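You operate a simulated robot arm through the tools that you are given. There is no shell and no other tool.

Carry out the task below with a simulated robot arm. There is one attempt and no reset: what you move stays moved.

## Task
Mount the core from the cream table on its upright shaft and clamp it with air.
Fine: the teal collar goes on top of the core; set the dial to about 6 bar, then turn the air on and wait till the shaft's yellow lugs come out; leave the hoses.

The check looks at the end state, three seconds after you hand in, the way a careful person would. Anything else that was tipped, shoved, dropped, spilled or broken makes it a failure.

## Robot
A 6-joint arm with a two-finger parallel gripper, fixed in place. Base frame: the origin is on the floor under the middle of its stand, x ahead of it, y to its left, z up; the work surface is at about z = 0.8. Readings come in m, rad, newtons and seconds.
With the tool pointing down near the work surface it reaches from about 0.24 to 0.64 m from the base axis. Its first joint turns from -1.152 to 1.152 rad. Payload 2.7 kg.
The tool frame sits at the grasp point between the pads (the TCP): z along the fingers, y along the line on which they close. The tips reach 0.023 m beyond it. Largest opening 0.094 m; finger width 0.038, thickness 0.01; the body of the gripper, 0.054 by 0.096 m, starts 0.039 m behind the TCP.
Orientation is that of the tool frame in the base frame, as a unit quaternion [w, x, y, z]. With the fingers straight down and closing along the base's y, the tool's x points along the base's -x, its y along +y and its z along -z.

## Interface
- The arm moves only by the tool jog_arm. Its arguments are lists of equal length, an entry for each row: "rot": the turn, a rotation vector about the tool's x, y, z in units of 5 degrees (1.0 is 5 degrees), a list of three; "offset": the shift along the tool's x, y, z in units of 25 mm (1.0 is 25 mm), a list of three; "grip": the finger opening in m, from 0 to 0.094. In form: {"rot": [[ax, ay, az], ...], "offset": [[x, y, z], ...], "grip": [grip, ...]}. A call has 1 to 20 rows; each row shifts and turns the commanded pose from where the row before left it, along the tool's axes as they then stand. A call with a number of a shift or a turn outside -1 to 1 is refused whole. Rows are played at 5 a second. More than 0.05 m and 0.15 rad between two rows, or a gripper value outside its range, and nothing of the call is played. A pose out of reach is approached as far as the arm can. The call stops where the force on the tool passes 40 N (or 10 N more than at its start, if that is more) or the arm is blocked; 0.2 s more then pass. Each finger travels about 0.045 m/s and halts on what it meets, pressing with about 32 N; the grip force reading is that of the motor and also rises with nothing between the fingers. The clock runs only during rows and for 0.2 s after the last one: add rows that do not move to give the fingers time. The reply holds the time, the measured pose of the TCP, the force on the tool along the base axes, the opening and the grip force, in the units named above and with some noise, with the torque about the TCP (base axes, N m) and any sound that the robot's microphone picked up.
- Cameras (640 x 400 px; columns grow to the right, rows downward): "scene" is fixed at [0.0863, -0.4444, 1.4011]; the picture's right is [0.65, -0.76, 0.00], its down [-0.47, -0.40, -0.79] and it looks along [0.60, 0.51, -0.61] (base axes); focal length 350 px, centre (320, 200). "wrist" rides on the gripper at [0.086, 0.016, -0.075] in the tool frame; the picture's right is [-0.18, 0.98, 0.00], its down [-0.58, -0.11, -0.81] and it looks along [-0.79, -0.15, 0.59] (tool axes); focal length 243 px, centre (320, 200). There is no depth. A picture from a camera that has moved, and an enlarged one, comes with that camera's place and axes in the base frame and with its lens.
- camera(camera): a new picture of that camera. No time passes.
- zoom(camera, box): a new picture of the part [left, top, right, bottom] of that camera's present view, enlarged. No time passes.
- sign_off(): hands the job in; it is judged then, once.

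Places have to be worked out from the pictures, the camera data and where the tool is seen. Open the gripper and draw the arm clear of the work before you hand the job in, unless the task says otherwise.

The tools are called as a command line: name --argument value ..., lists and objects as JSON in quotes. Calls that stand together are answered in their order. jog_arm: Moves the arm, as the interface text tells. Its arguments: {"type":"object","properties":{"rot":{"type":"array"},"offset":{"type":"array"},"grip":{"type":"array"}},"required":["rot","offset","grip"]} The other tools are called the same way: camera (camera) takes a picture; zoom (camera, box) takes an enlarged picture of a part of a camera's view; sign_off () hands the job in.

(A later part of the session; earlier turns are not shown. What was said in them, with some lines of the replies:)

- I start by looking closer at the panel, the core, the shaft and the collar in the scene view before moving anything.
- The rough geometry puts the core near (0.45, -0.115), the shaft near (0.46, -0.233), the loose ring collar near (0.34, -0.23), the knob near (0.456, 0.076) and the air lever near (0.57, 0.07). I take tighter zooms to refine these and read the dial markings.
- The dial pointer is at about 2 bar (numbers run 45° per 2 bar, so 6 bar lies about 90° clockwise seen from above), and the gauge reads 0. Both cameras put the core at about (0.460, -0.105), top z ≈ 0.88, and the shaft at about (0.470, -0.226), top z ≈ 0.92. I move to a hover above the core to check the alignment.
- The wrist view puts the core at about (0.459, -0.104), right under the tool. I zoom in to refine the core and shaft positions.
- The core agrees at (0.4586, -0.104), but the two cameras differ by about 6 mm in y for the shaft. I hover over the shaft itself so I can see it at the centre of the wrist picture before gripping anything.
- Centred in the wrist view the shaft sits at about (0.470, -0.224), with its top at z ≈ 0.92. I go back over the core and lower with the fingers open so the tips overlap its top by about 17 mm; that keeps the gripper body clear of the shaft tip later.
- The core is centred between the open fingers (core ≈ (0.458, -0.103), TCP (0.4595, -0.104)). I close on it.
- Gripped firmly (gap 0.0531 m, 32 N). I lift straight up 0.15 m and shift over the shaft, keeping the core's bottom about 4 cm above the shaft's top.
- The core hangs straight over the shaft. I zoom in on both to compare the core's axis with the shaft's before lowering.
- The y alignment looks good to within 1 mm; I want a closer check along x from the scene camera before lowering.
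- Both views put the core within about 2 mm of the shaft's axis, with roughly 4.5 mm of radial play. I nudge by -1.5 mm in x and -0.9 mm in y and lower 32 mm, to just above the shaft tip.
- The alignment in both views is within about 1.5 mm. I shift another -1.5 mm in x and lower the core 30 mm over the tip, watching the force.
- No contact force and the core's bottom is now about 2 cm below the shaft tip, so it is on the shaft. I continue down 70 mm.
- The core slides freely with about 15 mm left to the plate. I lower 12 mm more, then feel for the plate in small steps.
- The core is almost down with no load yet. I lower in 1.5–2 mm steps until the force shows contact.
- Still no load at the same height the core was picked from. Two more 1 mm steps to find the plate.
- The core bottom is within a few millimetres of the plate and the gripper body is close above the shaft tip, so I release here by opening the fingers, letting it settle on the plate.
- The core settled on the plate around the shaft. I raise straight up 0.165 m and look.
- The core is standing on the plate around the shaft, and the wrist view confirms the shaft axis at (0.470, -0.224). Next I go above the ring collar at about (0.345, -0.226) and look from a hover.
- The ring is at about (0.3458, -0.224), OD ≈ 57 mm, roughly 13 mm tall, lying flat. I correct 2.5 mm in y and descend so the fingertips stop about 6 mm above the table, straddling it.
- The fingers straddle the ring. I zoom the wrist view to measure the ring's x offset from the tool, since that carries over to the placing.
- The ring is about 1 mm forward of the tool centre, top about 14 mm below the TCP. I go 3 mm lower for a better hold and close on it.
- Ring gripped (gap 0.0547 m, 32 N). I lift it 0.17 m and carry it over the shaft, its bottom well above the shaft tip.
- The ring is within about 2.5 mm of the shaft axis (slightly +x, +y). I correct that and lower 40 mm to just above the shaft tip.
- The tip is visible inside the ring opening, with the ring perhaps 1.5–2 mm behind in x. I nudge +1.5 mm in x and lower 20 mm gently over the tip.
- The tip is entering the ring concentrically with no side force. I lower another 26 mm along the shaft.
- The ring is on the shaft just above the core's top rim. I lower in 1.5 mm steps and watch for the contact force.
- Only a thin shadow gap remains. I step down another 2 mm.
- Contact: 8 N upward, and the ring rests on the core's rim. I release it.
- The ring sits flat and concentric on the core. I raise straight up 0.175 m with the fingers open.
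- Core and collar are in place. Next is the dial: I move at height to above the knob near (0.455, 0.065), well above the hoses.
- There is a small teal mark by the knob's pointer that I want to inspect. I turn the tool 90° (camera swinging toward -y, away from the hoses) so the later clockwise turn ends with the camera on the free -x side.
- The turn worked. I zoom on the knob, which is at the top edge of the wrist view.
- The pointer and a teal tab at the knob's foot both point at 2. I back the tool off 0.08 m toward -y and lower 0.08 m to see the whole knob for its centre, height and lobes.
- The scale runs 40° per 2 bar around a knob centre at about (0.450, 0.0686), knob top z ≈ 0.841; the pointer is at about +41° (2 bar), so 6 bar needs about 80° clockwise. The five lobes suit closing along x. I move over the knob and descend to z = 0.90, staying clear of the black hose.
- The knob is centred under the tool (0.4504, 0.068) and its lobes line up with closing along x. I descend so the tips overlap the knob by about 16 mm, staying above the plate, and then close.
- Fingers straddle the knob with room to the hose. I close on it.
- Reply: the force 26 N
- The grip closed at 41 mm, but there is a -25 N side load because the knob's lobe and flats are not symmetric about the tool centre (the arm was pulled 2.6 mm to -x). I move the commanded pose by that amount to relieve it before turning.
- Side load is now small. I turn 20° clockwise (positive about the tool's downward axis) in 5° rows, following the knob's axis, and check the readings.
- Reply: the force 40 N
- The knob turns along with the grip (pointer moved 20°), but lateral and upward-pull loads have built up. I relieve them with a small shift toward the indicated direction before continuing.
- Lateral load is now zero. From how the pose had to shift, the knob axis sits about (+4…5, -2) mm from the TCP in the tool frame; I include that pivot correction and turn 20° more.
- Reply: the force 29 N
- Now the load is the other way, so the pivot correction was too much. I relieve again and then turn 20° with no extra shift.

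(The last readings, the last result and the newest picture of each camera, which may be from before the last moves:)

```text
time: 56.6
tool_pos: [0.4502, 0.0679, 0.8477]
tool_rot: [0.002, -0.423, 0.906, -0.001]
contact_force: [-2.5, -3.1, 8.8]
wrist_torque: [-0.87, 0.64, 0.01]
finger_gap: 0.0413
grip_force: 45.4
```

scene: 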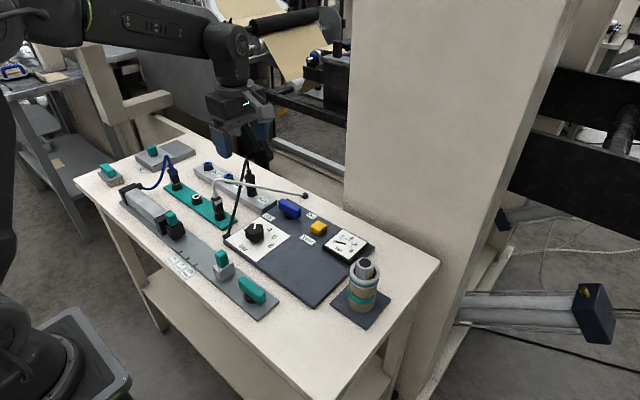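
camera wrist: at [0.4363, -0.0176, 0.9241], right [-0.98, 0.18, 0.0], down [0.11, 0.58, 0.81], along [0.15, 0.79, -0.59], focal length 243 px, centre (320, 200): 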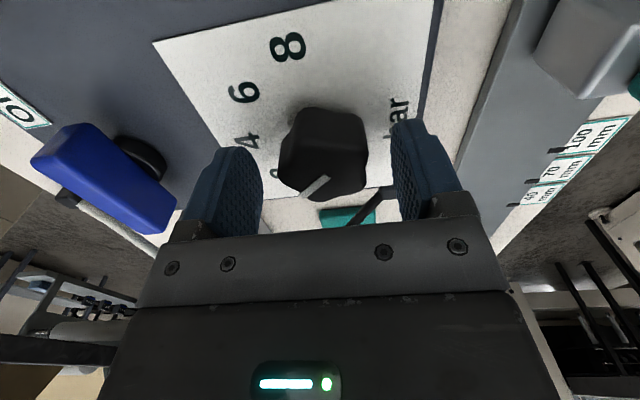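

Loads are low again. I turn another 20°.

jog_arm --rot '[[0, 0, 1], [0, 0, 1], [0, 0, 1], [0, 0, 1], [0, 0, 0]]' --offset '[[0, 0, -0.004], [0, 0, 0], [0, 0, 0], [0, 0, 0], [0, 0, 0]]' --grip '[0.03, 0.03, 0.03, 0.03, 0.03]'

zoom --camera "wrist" --box '[240, 70, 400, 220]'

camera --camera "scene"

```text
time: 57.8
tool_pos: [0.4502, 0.0666, 0.8488]
tool_rot: [0.002, -0.258, 0.966, -0.001]
contact_force: [16.4, -13.7, -5.0]
wrist_torque: [-0.24, -0.76, 0.04]
finger_gap: 0.0413
grip_force: 45.3
```

```text
2.67 times, centred on (320, 145) of wrist
camera zoom: at [0.3686, 0.0381, 0.9234], right [-0.33, 0.94, 0.0], down [0.55, 0.2, 0.81], along [0.76, 0.27, -0.59], focal length 647 px, centre (320, 347)
```

zoom: 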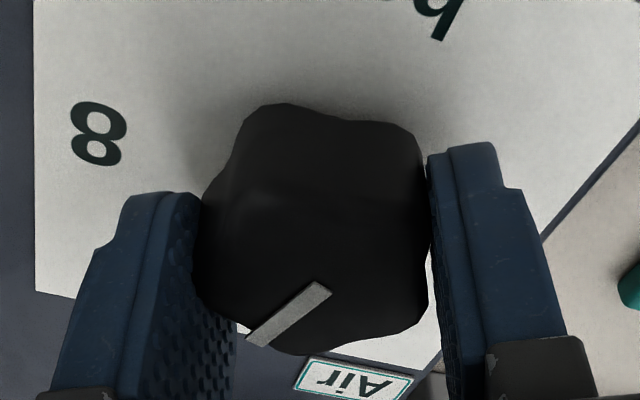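

```text
taken
```

scene: 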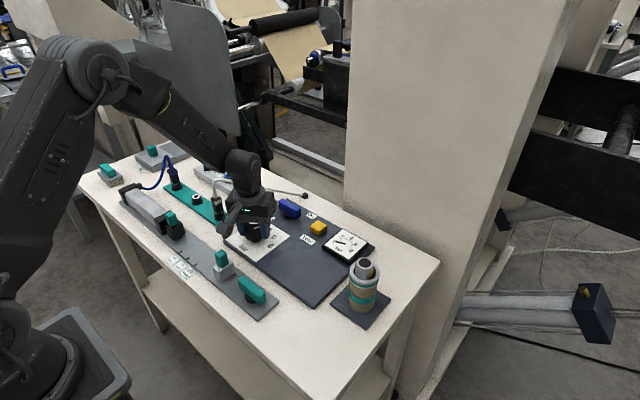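

60° done. I relieve the (16, -14) N side load, then turn the last 20°.

jog_arm --rot '[[0, 0, 0], [0, 0, 0], [0, 0, 0]]' --offset '[[-0.015, -0.04, 0.002], [-0.015, -0.04, 0.002], [0, 0, 0]]' --grip '[0.03, 0.03, 0.03]'

```text
time: 58.6
tool_pos: [0.4513, 0.0664, 0.848]
tool_rot: [0.0, -0.26, 0.966, -0.001]
contact_force: [4.0, -0.5, 4.9]
wrist_torque: [0.46, -0.46, 0.0]
finger_gap: 0.0412
grip_force: 44.9
```

Loads are low; I turn the remaining 20° and inspect the dial.

jog_arm --rot '[[0, 0, 1], [0, 0, 1], [0, 0, 1], [0, 0, 1], [0, 0, 0]]' --offset '[[0, -0.01, 0], [0, -0.01, 0], [0, -0.01, 0], [0, -0.01, 0], [0, 0, 0]]' --grip '[0.03, 0.03, 0.03, 0.03, 0.03]'

zoom --camera "wrist" --box '[220, 60, 420, 230]'

zoom --camera "scene" --box '[210, 190, 300, 270]'

```text
time: 59.8
tool_pos: [0.4524, 0.066, 0.8468]
tool_rot: [0.001, -0.086, 0.996, 0.001]
contact_force: [-2.3, 9.8, 15.9]
wrist_torque: [0.07, 0.57, -0.03]
finger_gap: 0.0412
grip_force: 45.5
```

```text
2.35 times, centred on (320, 145) of wrist
camera zoom: at [0.3644, 0.0672, 0.9237], right [0.01, 1.0, 0.0], down [0.59, -0.01, 0.81], along [0.81, -0.01, -0.59], focal length 571 px, centre (320, 329)
```

zoom: 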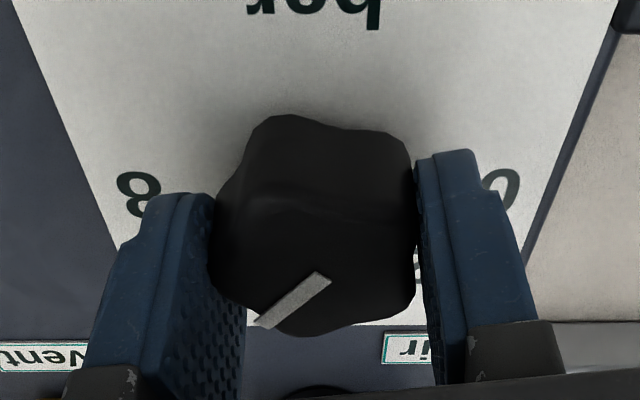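

```text
5.00 times, centred on (255, 230) of scene
camera zoom: at [0.086, -0.4442, 1.4012], right [0.65, -0.76, 0.0], down [-0.47, -0.4, -0.79], along [0.6, 0.51, -0.61], focal length 1752 px, centre (645, 50)
```

zoom: 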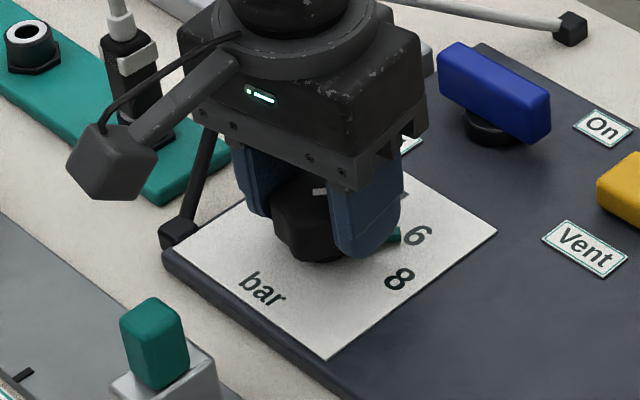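

The teal tab and pointer now sit at 6 (pointer about -40°). I open the fingers modestly and raise straight up.

jog_arm --rot '[[0, 0, 0], [0, 0, 0], [0, 0, 0], [0, 0, 0], [0, 0, 0], [0, 0, 0], [0, 0, 0], [0, 0, 0], [0, 0, 0], [0, 0, 0]]' --offset '[[0, 0, 0], [0, 0, 0], [0, 0, 0], [0, 0, 0], [0, 0, -0.4], [0, 0, -0.8], [0, 0, -1], [0, 0, -1], [0, 0, -1], [0, 0, 0]]' --grip '[0.046, 0.062, 0.062, 0.062, 0.062, 0.062, 0.062, 0.062, 0.062, 0.062]'

zoom --camera "wrist" --box '[220, 0, 420, 150]'

zoom --camera "scene" --box '[220, 190, 320, 270]'

```text
time: 62.0
tool_pos: [0.4498, 0.0651, 0.952]
tool_rot: [0.0, -0.088, 0.996, -0.001]
contact_force: [-0.6, 0.3, 0.3]
wrist_torque: [-0.01, 0.01, -0.01]
finger_gap: 0.0619
grip_force: 0.0
```

```text
2.67 times, centred on (320, 75) of wrist
camera zoom: at [0.3643, 0.0669, 1.0291], right [0.01, 1.0, 0.0], down [0.59, 0.0, 0.81], along [0.81, -0.01, -0.59], focal length 647 px, centre (320, 533)
```

zoom: 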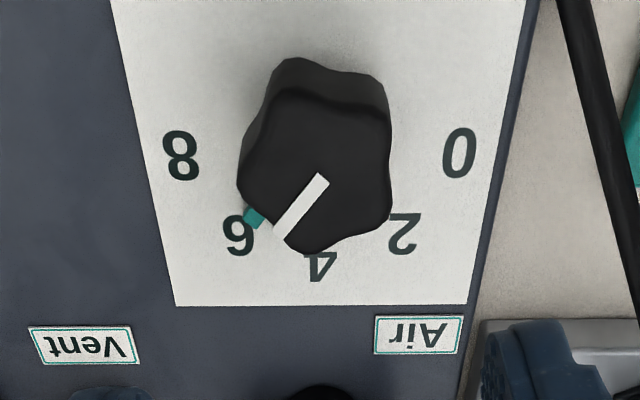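

```text
5.00 times, centred on (270, 230) of scene
camera zoom: at [0.0863, -0.4444, 1.4011], right [0.65, -0.76, 0.0], down [-0.47, -0.4, -0.79], along [0.6, 0.51, -0.61], focal length 1752 px, centre (570, 50)
```

zoom: 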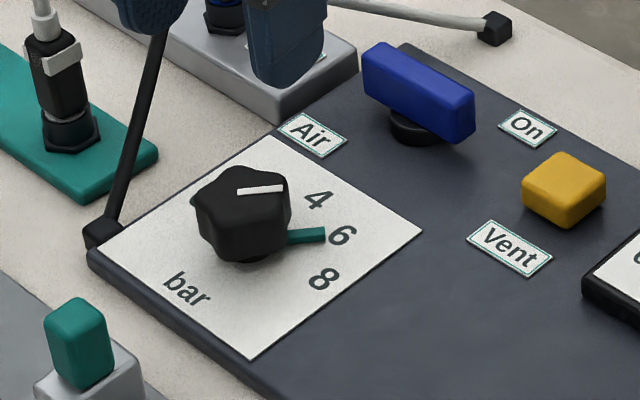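

The tab points squarely at 6. Now the air lever: I look at it from here to work out its pivot and the direction to "On".

camera --camera "wrist"

zoom --camera "wrist" --box '[220, 90, 420, 240]'

zoom --camera "scene" --box '[265, 185, 345, 245]'

```text
taken
camera wrist: at [0.3643, 0.0669, 1.0291], right [0.01, 1.0, 0.0], down [0.59, 0.0, 0.81], along [0.81, -0.01, -0.59], focal length 243 px, centre (320, 200)
```

wrist: 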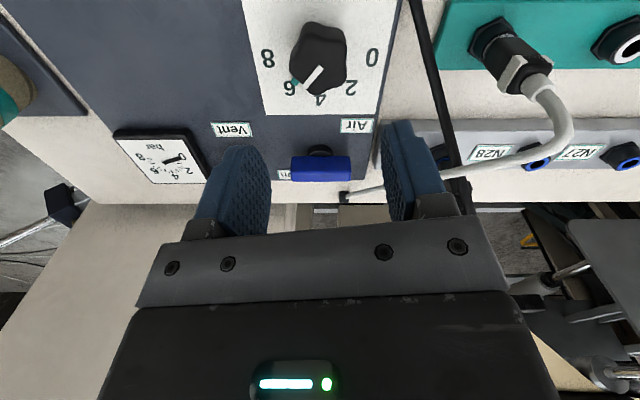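

```text
2.67 times, centred on (320, 165) of wrist
camera zoom: at [0.3643, 0.0669, 1.0291], right [0.01, 1.0, 0.0], down [0.59, 0.0, 0.81], along [0.81, -0.01, -0.59], focal length 647 px, centre (320, 293)
```

zoom: 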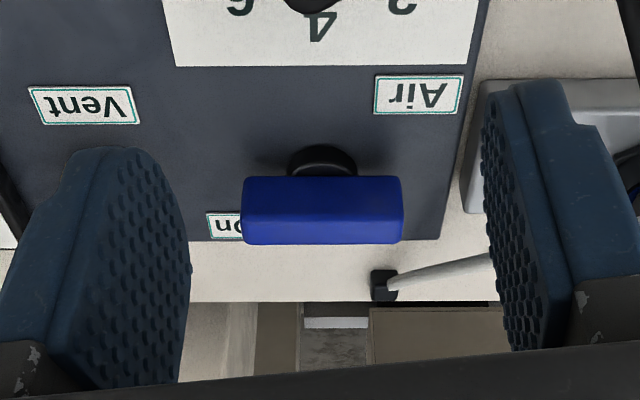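

```text
6.67 times, centred on (305, 215) of scene
camera zoom: at [0.0863, -0.4444, 1.4011], right [0.65, -0.76, 0.0], down [-0.47, -0.4, -0.79], along [0.6, 0.51, -0.61], focal length 2336 px, centre (420, 100)
```

zoom: 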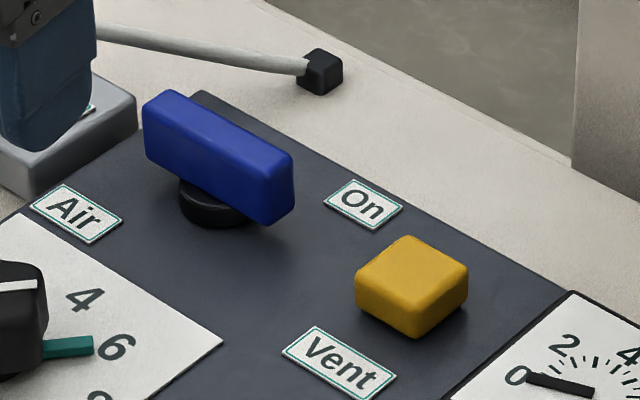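

The bar of the lever is centred on its stem at about (0.5685, 0.066), lying along y, about 66 mm long with top z ≈ 0.845. The "On" label lies on the +x side of its -y end, so it should turn counter-clockwise seen from above. I'll hold the bar by its two ends: I turn the tool back to nominal and move over the lever.

jog_arm --rot '[[0, 0, 1], [0, 0, 1], [0, 0, 0], [0, 0, 0], [0, 0, 0], [0, 0, 0], [0, 0, 0], [0, 0, 0]]' --offset '[[0, 0, 0], [0, 0, 0], [-0.95, 0, -0.05], [-0.95, 0, 0], [-0.95, 0, 0], [-0.95, 0, 0], [-0.95, 0, 0], [0, 0, 0]]' --grip '[0.08, 0.08, 0.08, 0.08, 0.08, 0.08, 0.08, 0.08]'

camera --camera "wrist"

zoom --camera "wrist" --box '[240, 40, 400, 170]'

zoom --camera "scene" --box '[240, 140, 350, 250]'

```text
time: 63.8
tool_pos: [0.5702, 0.0657, 0.9562]
tool_rot: [0.0, 0.0, 1.0, 0.0]
contact_force: [0.0, 0.6, 0.3]
wrist_torque: [0.0, 0.0, -0.02]
finger_gap: 0.0799
grip_force: 0.1
```

```text
taken
camera wrist: at [0.4842, 0.0821, 1.0309], right [0.18, 0.98, 0.0], down [0.58, -0.11, 0.81], along [0.79, -0.15, -0.59], focal length 243 px, centre (320, 200)
```

wrist: 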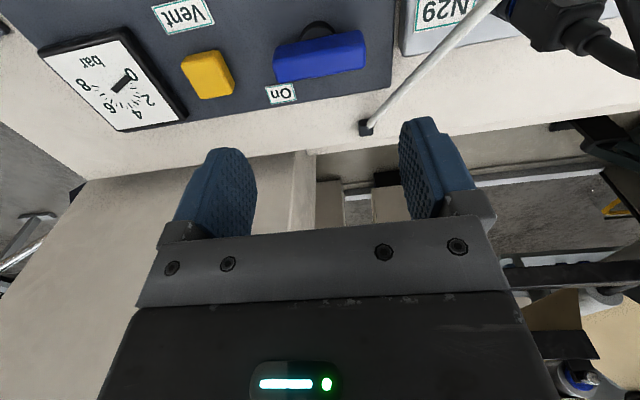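

```text
3.08 times, centred on (320, 105) of wrist
camera zoom: at [0.4842, 0.0821, 1.0309], right [0.18, 0.98, 0.0], down [0.58, -0.11, 0.81], along [0.79, -0.15, -0.59], focal length 746 px, centre (320, 492)
```

zoom: 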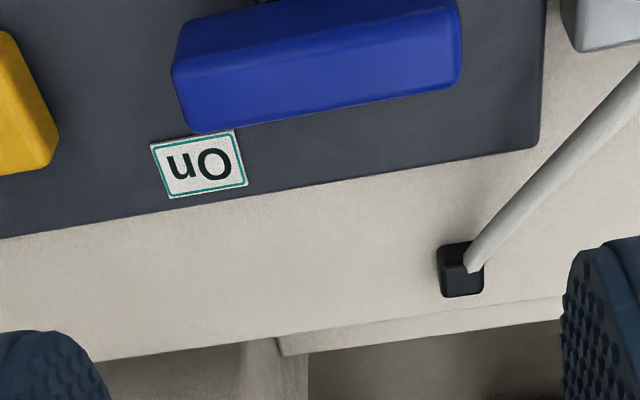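

```text
3.64 times, centred on (295, 195) of scene
camera zoom: at [0.0863, -0.4444, 1.4011], right [0.65, -0.76, 0.0], down [-0.47, -0.4, -0.79], along [0.6, 0.51, -0.61], focal length 1274 px, centre (411, 218)
```

zoom: 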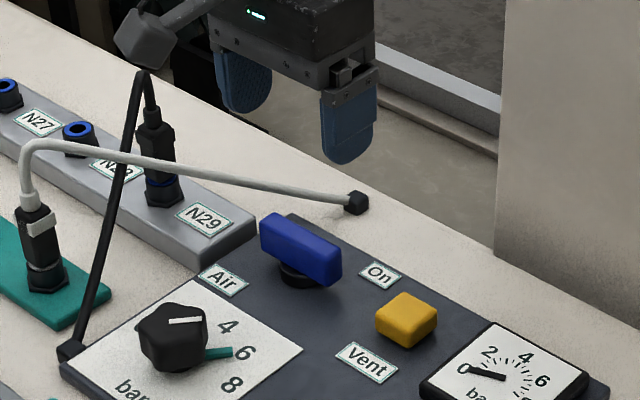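

The lever ends are at y ≈ 0.032 and 0.0996 (centre 0.0658), x ≈ 0.568. I open to 0.084, centre on it and descend to z ≈ 0.87 first.

jog_arm --rot '[[0, 0, 0], [0, 0, 0], [0, 0, 0], [0, 0, 0], [0, 0, 0]]' --offset '[[0.076, 0, 0.8], [0, 0, 1], [0, 0, 1], [0, 0, 0.6], [0, 0, 0]]' --grip '[0.084, 0.084, 0.084, 0.084, 0.084]'

camera --camera "wrist"

zoom --camera "scene" --box '[250, 170, 340, 250]'

```text
time: 65.0
tool_pos: [0.568, 0.0651, 0.8676]
tool_rot: [0.0, -0.001, 1.0, 0.0]
contact_force: [-0.6, -0.3, 0.6]
wrist_torque: [0.01, 0.0, -0.03]
finger_gap: 0.084
grip_force: 0.1
```

```text
taken
camera wrist: at [0.4828, 0.082, 0.9447], right [0.18, 0.98, 0.0], down [0.58, -0.11, 0.81], along [0.79, -0.15, -0.59], focal length 243 px, centre (320, 200)
```

wrist: 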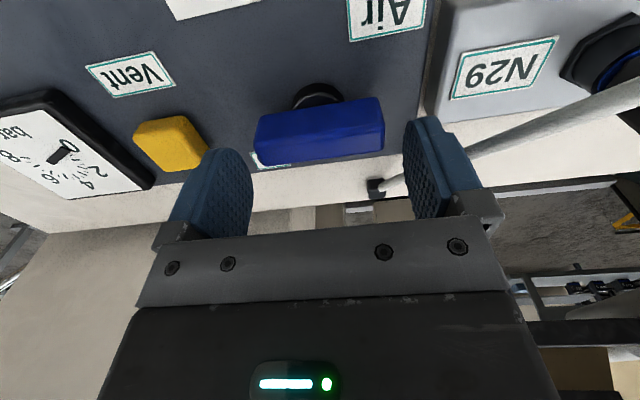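

```text
5.00 times, centred on (295, 210) of scene
camera zoom: at [0.0863, -0.4444, 1.4011], right [0.65, -0.76, 0.0], down [-0.47, -0.4, -0.79], along [0.6, 0.51, -0.61], focal length 1752 px, centre (445, 150)
```

zoom: 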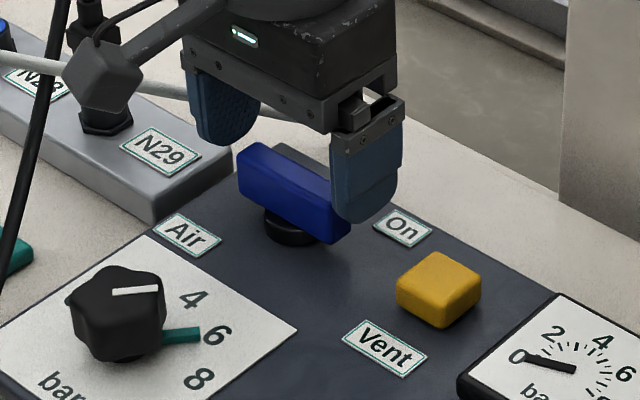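

The bar sits centrally between the fingers, and the white hose stays clear behind. I lower 16 mm and close on the bar's ends.

jog_arm --rot '[[0, 0, 0], [0, 0, 0], [0, 0, 0], [0, 0, 0], [0, 0, 0], [0, 0, 0], [0, 0, 0]]' --offset '[[0, 0, 0.3], [0, 0, 0.3], [0, 0, 0.05], [0, 0, 0], [0, 0, 0], [0, 0, 0], [0, 0, 0]]' --grip '[0.084, 0.084, 0.084, 0.06, 0.06, 0.06, 0.06]'

camera --camera "wrist"

zoom --camera "scene" --box '[250, 170, 340, 250]'

```text
time: 66.6
tool_pos: [0.5687, 0.0646, 0.8525]
tool_rot: [0.001, 0.0, 1.0, 0.0]
contact_force: [1.2, 1.6, -0.5]
wrist_torque: [0.28, -0.05, 0.0]
finger_gap: 0.068
grip_force: 45.3
```

```text
taken
camera wrist: at [0.4831, 0.0819, 0.9284], right [0.18, 0.98, 0.0], down [0.58, -0.11, 0.81], along [0.79, -0.15, -0.59], focal length 243 px, centre (320, 200)
```

wrist: 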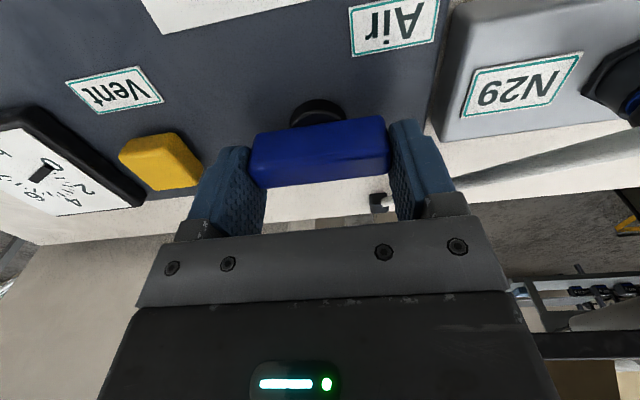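

```text
5.00 times, centred on (295, 210) of scene
camera zoom: at [0.0863, -0.4444, 1.4011], right [0.65, -0.76, 0.0], down [-0.47, -0.4, -0.79], along [0.6, 0.51, -0.61], focal length 1752 px, centre (445, 150)
```

zoom: 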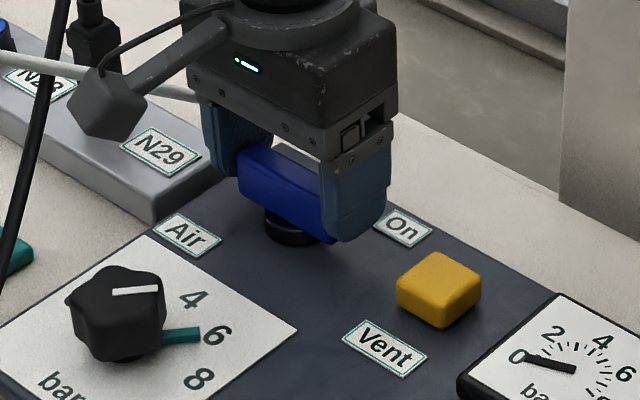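

The bar is held by its ends (68 mm, negligible side load). I turn 20° counter-clockwise (negative about the tool's axis) and check.

jog_arm --rot '[[0, 0, -1], [0, 0, -1], [0, 0, -1], [0, 0, -1], [0, 0, 0]]' --offset '[[0, 0, 0], [0, 0, 0], [0, 0, 0], [0, 0, 0], [0, 0, 0]]' --grip '[0.06, 0.06, 0.06, 0.06, 0.06]'

camera --camera "wrist"

zoom --camera "scene" --box '[250, 170, 370, 260]'

```text
time: 67.8
tool_pos: [0.5697, 0.0674, 0.8532]
tool_rot: [0.0, -0.175, 0.985, 0.0]
contact_force: [1.0, 14.2, -3.2]
wrist_torque: [-0.25, -0.18, -0.02]
finger_gap: 0.0678
grip_force: 45.3
```

```text
taken
camera wrist: at [0.4827, 0.0523, 0.9284], right [-0.17, 0.99, 0.0], down [0.58, 0.1, 0.81], along [0.8, 0.13, -0.59], focal length 243 px, centre (320, 200)
```

wrist: 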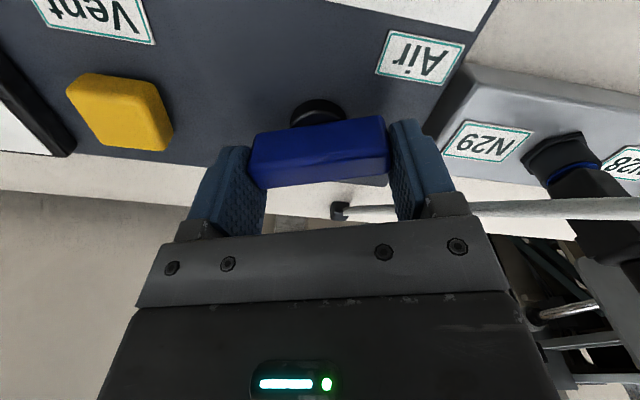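

```text
4.44 times, centred on (310, 215) of scene
camera zoom: at [0.0864, -0.4441, 1.4012], right [0.65, -0.76, 0.0], down [-0.47, -0.4, -0.79], along [0.6, 0.51, -0.61], focal length 1558 px, centre (364, 133)
```

zoom: 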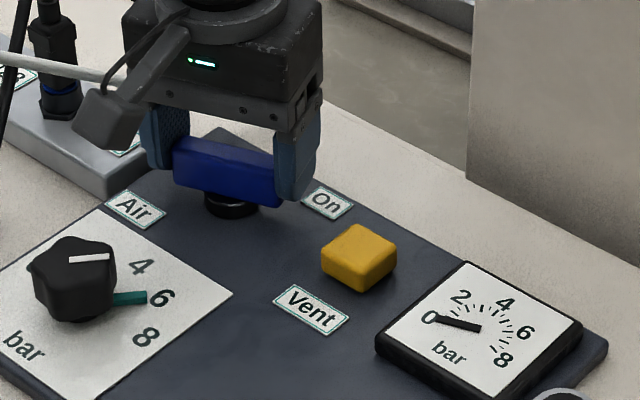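

The lever turns freely. I relieve the small y load and turn another 25°, watching the gauge.

jog_arm --rot '[[0, 0, 0], [0, 0, -1], [0, 0, -1], [0, 0, -1], [0, 0, -1], [0, 0, -1], [0, 0, 0]]' --offset '[[-0.019, 0.053, 0], [0, 0, 0], [0, 0, 0], [0, 0, 0], [0, 0, 0], [0, 0, 0], [0, 0, 0]]' --grip '[0.06, 0.06, 0.06, 0.06, 0.06, 0.06, 0.06]'

zoom --camera "scene" --box '[250, 170, 390, 310]'

camera --camera "wrist"

```text
time: 69.4
tool_pos: [0.5679, 0.068, 0.8524]
tool_rot: [-0.001, -0.385, 0.923, 0.0]
contact_force: [-17.8, 16.8, 1.7]
wrist_torque: [0.09, -0.9, -0.08]
finger_gap: 0.0677
grip_force: 45.0
```

```text
2.86 times, centred on (320, 240) of scene
camera zoom: at [0.0858, -0.444, 1.4013], right [0.65, -0.76, 0.0], down [-0.47, -0.4, -0.79], along [0.6, 0.51, -0.61], focal length 1001 px, centre (320, 86)
```

zoom: 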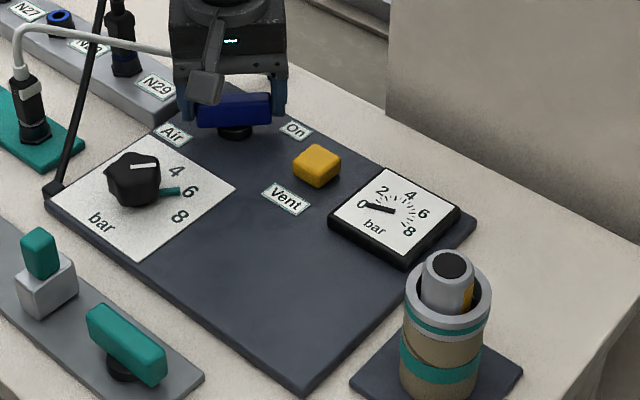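

```text
taken
camera wrist: at [0.4964, 0.0185, 0.9287], right [-0.57, 0.82, 0.0], down [0.49, 0.34, 0.81], along [0.66, 0.46, -0.59], focal length 243 px, centre (320, 200)
```

wrist: 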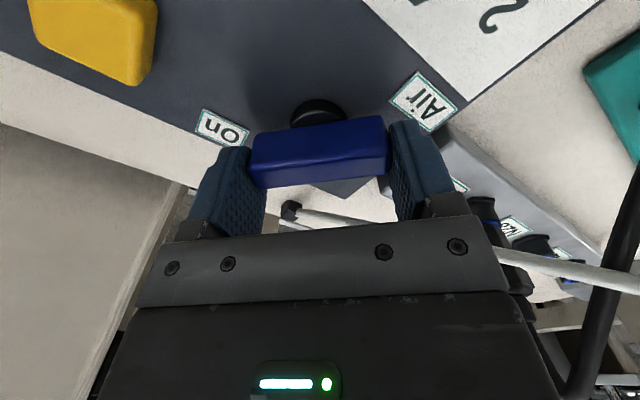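

At 45° the gauge still reads 0. I relieve the side load and turn 20° further.

jog_arm --rot '[[0, 0, 0], [0, 0, 0], [0, 0, -1], [0, 0, -1], [0, 0, -1], [0, 0, -1], [0, 0, 0]]' --offset '[[0.002, 0.05, 0], [0.002, 0.05, 0], [0, 0, 0], [0, 0, 0], [0, 0, 0], [0, 0, 0], [0, 0, 0]]' --grip '[0.06, 0.06, 0.06, 0.06, 0.06, 0.06, 0.06]'

zoom --camera "scene" --box '[250, 170, 390, 310]'

```text
time: 71.0
tool_pos: [0.5664, 0.068, 0.8522]
tool_rot: [0.0, -0.539, 0.842, -0.001]
contact_force: [-5.0, 8.8, -3.6]
wrist_torque: [0.6, -0.99, -0.01]
finger_gap: 0.068
grip_force: 45.3
```

```text
2.86 times, centred on (320, 240) of scene
camera zoom: at [0.0862, -0.4442, 1.4012], right [0.65, -0.76, 0.0], down [-0.47, -0.4, -0.79], along [0.6, 0.51, -0.61], focal length 1001 px, centre (320, 86)
```

zoom: 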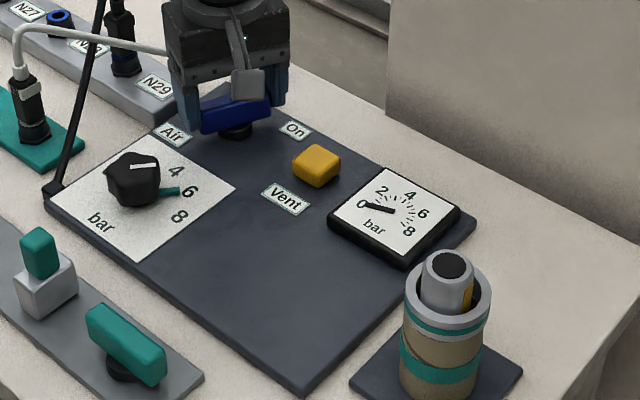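

65° turned with low loads; the gauge has not moved yet. I continue the last 25° toward a quarter turn.

jog_arm --rot '[[0, 0, -1], [0, 0, -1], [0, 0, -1], [0, 0, -1], [0, 0, -1], [0, 0, 0]]' --offset '[[0.01, 0.02, 0], [0, 0.01, 0], [0, 0, 0], [0, 0, 0], [0, 0, 0], [0, 0, 0]]' --grip '[0.06, 0.06, 0.06, 0.06, 0.06, 0.06]'

zoom --camera "scene" --box '[250, 170, 390, 310]'

camera --camera "wrist"

```text
time: 72.4
tool_pos: [0.5654, 0.0682, 0.8526]
tool_rot: [0.001, 0.708, -0.706, 0.0]
contact_force: [-16.9, 13.3, 1.4]
wrist_torque: [-0.47, -0.84, -0.84]
finger_gap: 0.0681
grip_force: 45.1
```

```text
2.86 times, centred on (320, 240) of scene
camera zoom: at [0.0858, -0.4441, 1.4012], right [0.65, -0.76, 0.0], down [-0.47, -0.4, -0.79], along [0.6, 0.51, -0.61], focal length 1001 px, centre (320, 86)
```

zoom: 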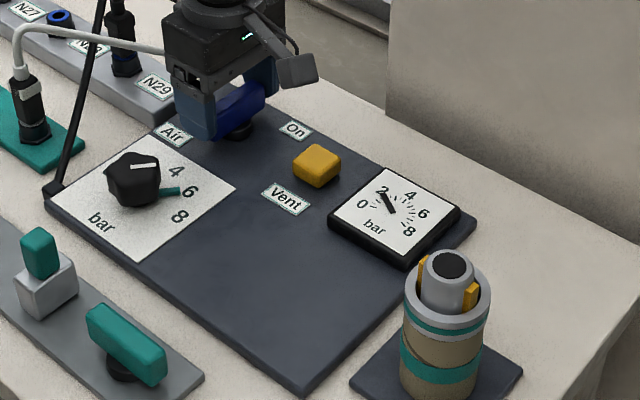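

```text
taken
camera wrist: at [0.5502, -0.0171, 0.9286], right [-0.98, 0.18, 0.0], down [0.11, 0.58, 0.81], along [0.15, 0.79, -0.59], focal length 243 px, centre (320, 200)
```

wrist: 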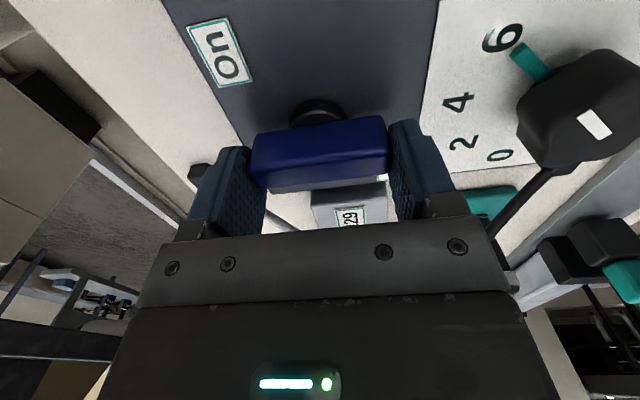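

The air is on: the gauge needle is rising and the yellow lugs are coming out; the lever has met its stop (torque -0.84 N m). I wait in place about 3 s and check the gauge and lugs.

jog_arm --rot '[[0, 0, 0], [0, 0, 0], [0, 0, 0], [0, 0, 0], [0, 0, 0], [0, 0, 0], [0, 0, 0], [0, 0, 0], [0, 0, 0], [0, 0, 0], [0, 0, 0], [0, 0, 0], [0, 0, 0], [0, 0, 0], [0, 0, 0]]' --offset '[[0, 0, 0], [0, 0, 0], [0, 0, 0], [0, 0, 0], [0, 0, 0], [0, 0, 0], [0, 0, 0], [0, 0, 0], [0, 0, 0], [0, 0, 0], [0, 0, 0], [0, 0, 0], [0, 0, 0], [0, 0, 0], [0, 0, 0]]' --grip '[0.06, 0.06, 0.06, 0.06, 0.06, 0.06, 0.06, 0.06, 0.06, 0.06, 0.06, 0.06, 0.06, 0.06, 0.06]'

zoom --camera "scene" --box '[320, 220, 400, 320]'

zoom --camera "scene" --box '[265, 170, 375, 260]'

```text
time: 75.6
tool_pos: [0.5643, 0.0692, 0.8533]
tool_rot: [0.001, 0.708, -0.706, 0.0]
contact_force: [-23.4, 14.5, 3.1]
wrist_torque: [-0.12, -0.1, -0.43]
finger_gap: 0.0678
grip_force: 44.8
```

```text
4.00 times, centred on (360, 270) of scene
camera zoom: at [0.0857, -0.4441, 1.4012], right [0.65, -0.76, 0.0], down [-0.47, -0.4, -0.79], along [0.6, 0.51, -0.61], focal length 1402 px, centre (160, -80)
```

zoom: 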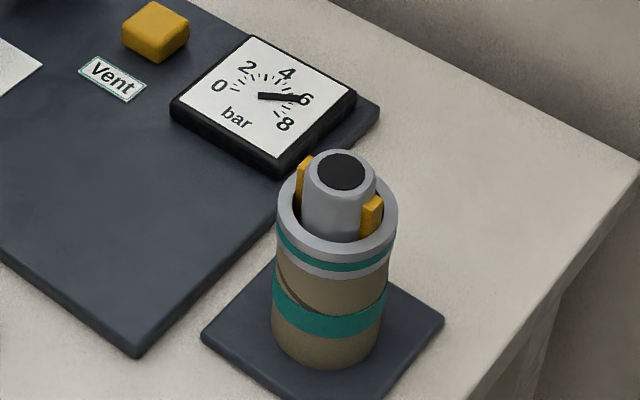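

```text
4.44 times, centred on (320, 215) of scene
camera zoom: at [0.0857, -0.4441, 1.4012], right [0.65, -0.76, 0.0], down [-0.47, -0.4, -0.79], along [0.6, 0.51, -0.61], focal length 1558 px, centre (320, 133)
```

zoom: 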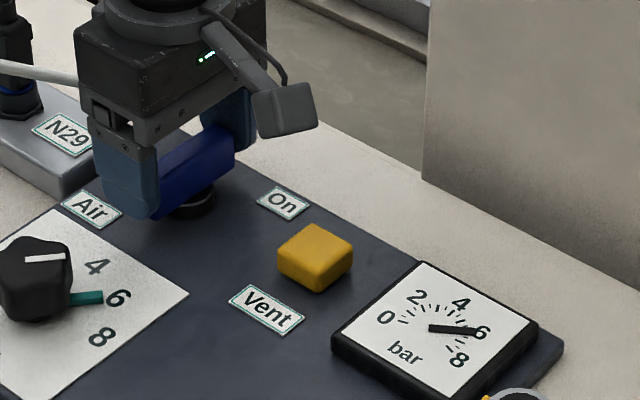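

The gauge reads about 6 and the lugs are out, clamping the core. I relieve the side load, open the fingers gently and lift straight up.

jog_arm --rot '[[0, 0, 0], [0, 0, 0], [0, 0, 0], [0, 0, 0], [0, 0, 0], [0, 0, 0], [0, 0, 0], [0, 0, 0], [0, 0, 0], [0, 0, 0], [0, 0, 0], [0, 0, 0]]' --offset '[[-0.029, 0.046, 0], [-0.029, 0.046, 0], [0, 0, 0], [0, 0, 0], [0, 0, 0], [0, 0, -0.3], [0, 0, -0.7], [0, 0, -1], [0, 0, -1], [0, 0, -1], [0, 0, -1], [0, 0, 0]]' --grip '[0.06, 0.06, 0.072, 0.08, 0.08, 0.08, 0.08, 0.08, 0.08, 0.08, 0.08, 0.08]'

zoom --camera "scene" --box '[220, 170, 400, 320]'

camera --camera "wrist"

```text
time: 78.2
tool_pos: [0.5641, 0.071, 0.9783]
tool_rot: [-0.001, 0.708, -0.706, 0.002]
contact_force: [0.3, -0.3, -0.1]
wrist_torque: [-0.02, -0.02, 0.01]
finger_gap: 0.08
grip_force: 0.1
```

```text
2.67 times, centred on (310, 245) of scene
camera zoom: at [0.0863, -0.4444, 1.4011], right [0.65, -0.76, 0.0], down [-0.47, -0.4, -0.79], along [0.6, 0.51, -0.61], focal length 934 px, centre (347, 80)
```

zoom: 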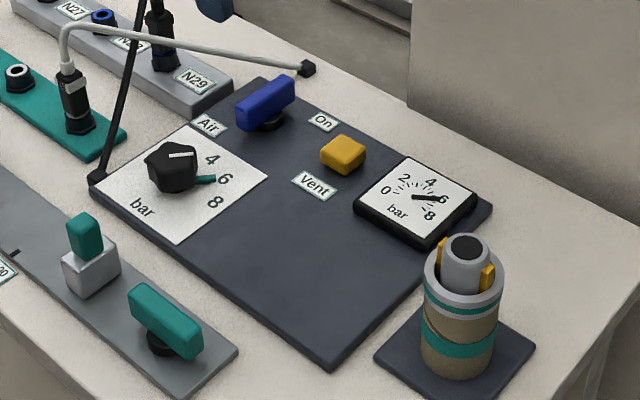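

```text
taken
camera wrist: at [0.5489, -0.0155, 1.0538], right [-0.98, 0.18, 0.0], down [0.11, 0.58, 0.81], along [0.15, 0.79, -0.59], focal length 243 px, centre (320, 200)
```

wrist: 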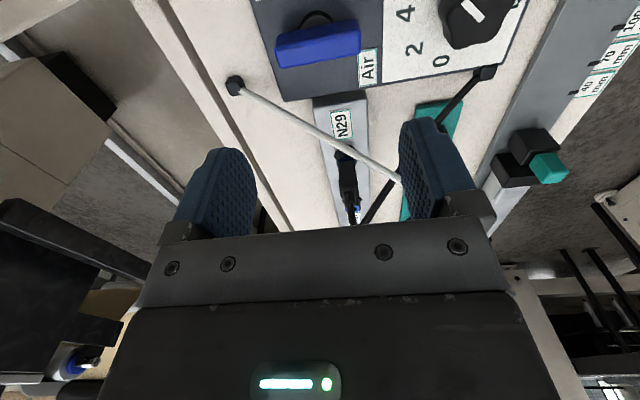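

All looks right: lever on, gauge at about 6, lugs out, core and collar seated, hoses untouched. I raise the arm and draw it back clear of the work with the gripper open.

jog_arm --rot '[[0, 0, 0], [0, 0, 0], [0, 0, 0], [0, 0, 0], [0, 0, 0], [0, 0, 0], [0, 0, 0], [0, 0, 0], [0, 0, 0], [0, 0, 0], [0, 0, 0], [0, 0, 0], [0, 0, 0], [0, 0, 0], [0, 0, 0]]' --offset '[[0, 0, -1], [0, 0, -1], [0, 0, -1], [0, 0, -1], [0, 0, -1], [0, 0, -1], [0, 0.9, -0.3], [0, 0.9, -0.3], [0, 0.9, -0.3], [0, 0.9, 0], [0, 0.9, 0], [0, 0.9, 0], [0, 0.9, 0], [0, 0.9, 0], [0, 0, 0]]' --grip '[0.094, 0.094, 0.094, 0.094, 0.094, 0.094, 0.094, 0.094, 0.094, 0.094, 0.094, 0.094, 0.094, 0.094, 0.094]'

camera --camera "scene"

zoom --camera "scene" --box '[320, 220, 400, 320]'

zoom --camera "scene" --box '[220, 170, 350, 270]'

```text
time: 81.4
tool_pos: [0.3832, 0.0697, 1.1506]
tool_rot: [-0.001, 0.708, -0.706, 0.001]
contact_force: [-0.3, 0.3, 0.3]
wrist_torque: [-0.02, -0.01, 0.01]
finger_gap: 0.0939
grip_force: 0.1
```

```text
taken
```

scene: 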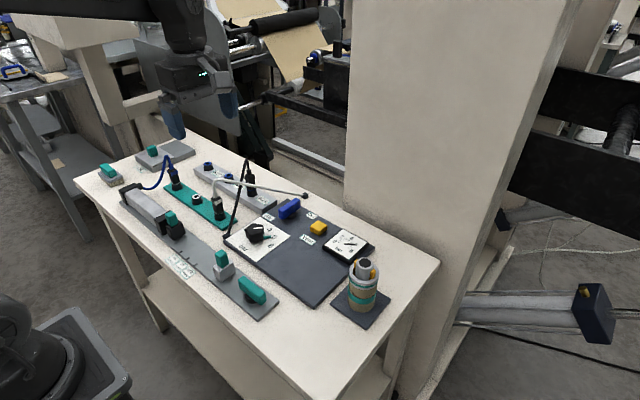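

```text
4.00 times, centred on (360, 270) of scene
camera zoom: at [0.0863, -0.4444, 1.4011], right [0.65, -0.76, 0.0], down [-0.47, -0.4, -0.79], along [0.6, 0.51, -0.61], focal length 1402 px, centre (160, -80)
```

zoom: 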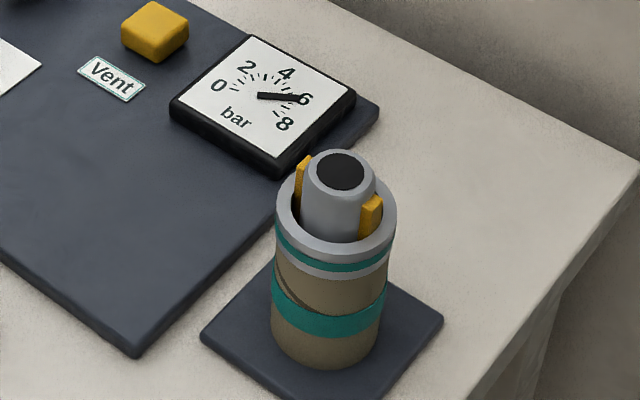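

```text
4.00 times, centred on (285, 220) of scene
camera zoom: at [0.0863, -0.4444, 1.4011], right [0.65, -0.76, 0.0], down [-0.47, -0.4, -0.79], along [0.6, 0.51, -0.61], focal length 1402 px, centre (460, 120)
```

zoom: 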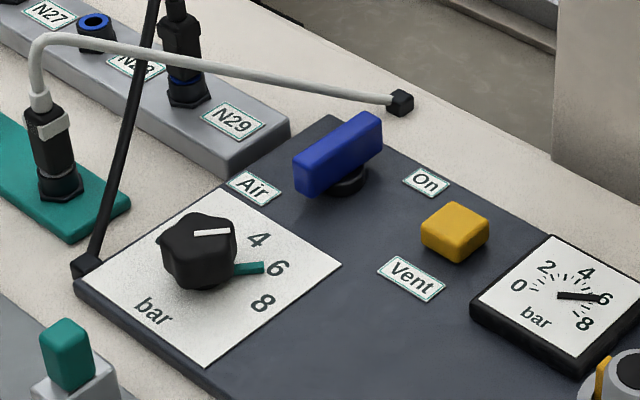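

The arm is clear. One last close look at the collar seating and the lugs before handing in.

zoom --camera "scene" --box '[335, 250, 390, 320]'

zoom --camera "scene" --box '[325, 225, 375, 265]'

```text
5.71 times, centred on (362, 285) of scene
camera zoom: at [0.0863, -0.4444, 1.4011], right [0.65, -0.76, 0.0], down [-0.47, -0.4, -0.79], along [0.6, 0.51, -0.61], focal length 2003 px, centre (77, -286)
```

zoom: 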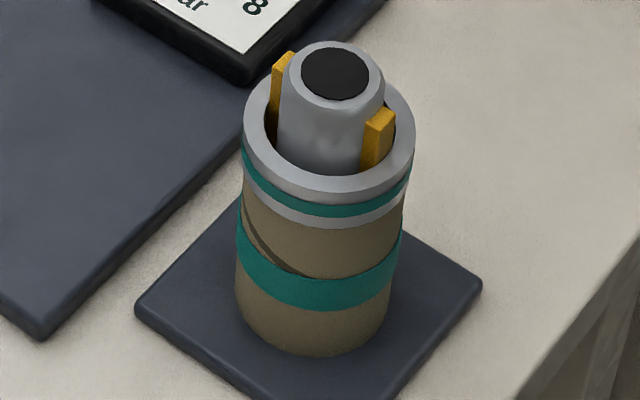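

```text
10.00 times, centred on (350, 245) of scene
camera zoom: at [0.0863, -0.4444, 1.4011], right [0.65, -0.76, 0.0], down [-0.47, -0.4, -0.79], along [0.6, 0.51, -0.61], focal length 3504 px, centre (20, -250)
```

zoom: 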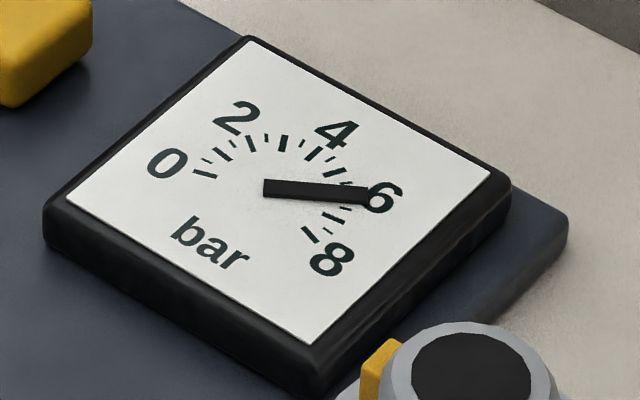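

The gauge reads 6 bar, the lugs are out, the collar sits flat on the core, the core rests on the plate, the hoses are as they were, and the arm is clear with the gripper open. I hand in the job.

sign_off

```text
The job is handed in.
```

The core is mounted on its shaft and clamped with air, and I've handed the job in; the check's verdict hasn't come back.

- **Core:** It stands on the shaft's base plate, seated around the shaft.
- **Collar:** I took "teal collar" to mean the loose grey ring with the teal stripe. It sits flat on top of the core, around the shaft.
- **Dial:** I turned it from about 2 bar to 6.
- **Air:** The lever is turned a quarter turn to its stop. The gauge rose to about 6 bar, and the yellow lugs came out and were still out when I handed in.
- **Everything else:** I didn't touch the hoses, and nothing looked tipped or shoved in the final pictures. The gripper is open and the arm is clear of the work.
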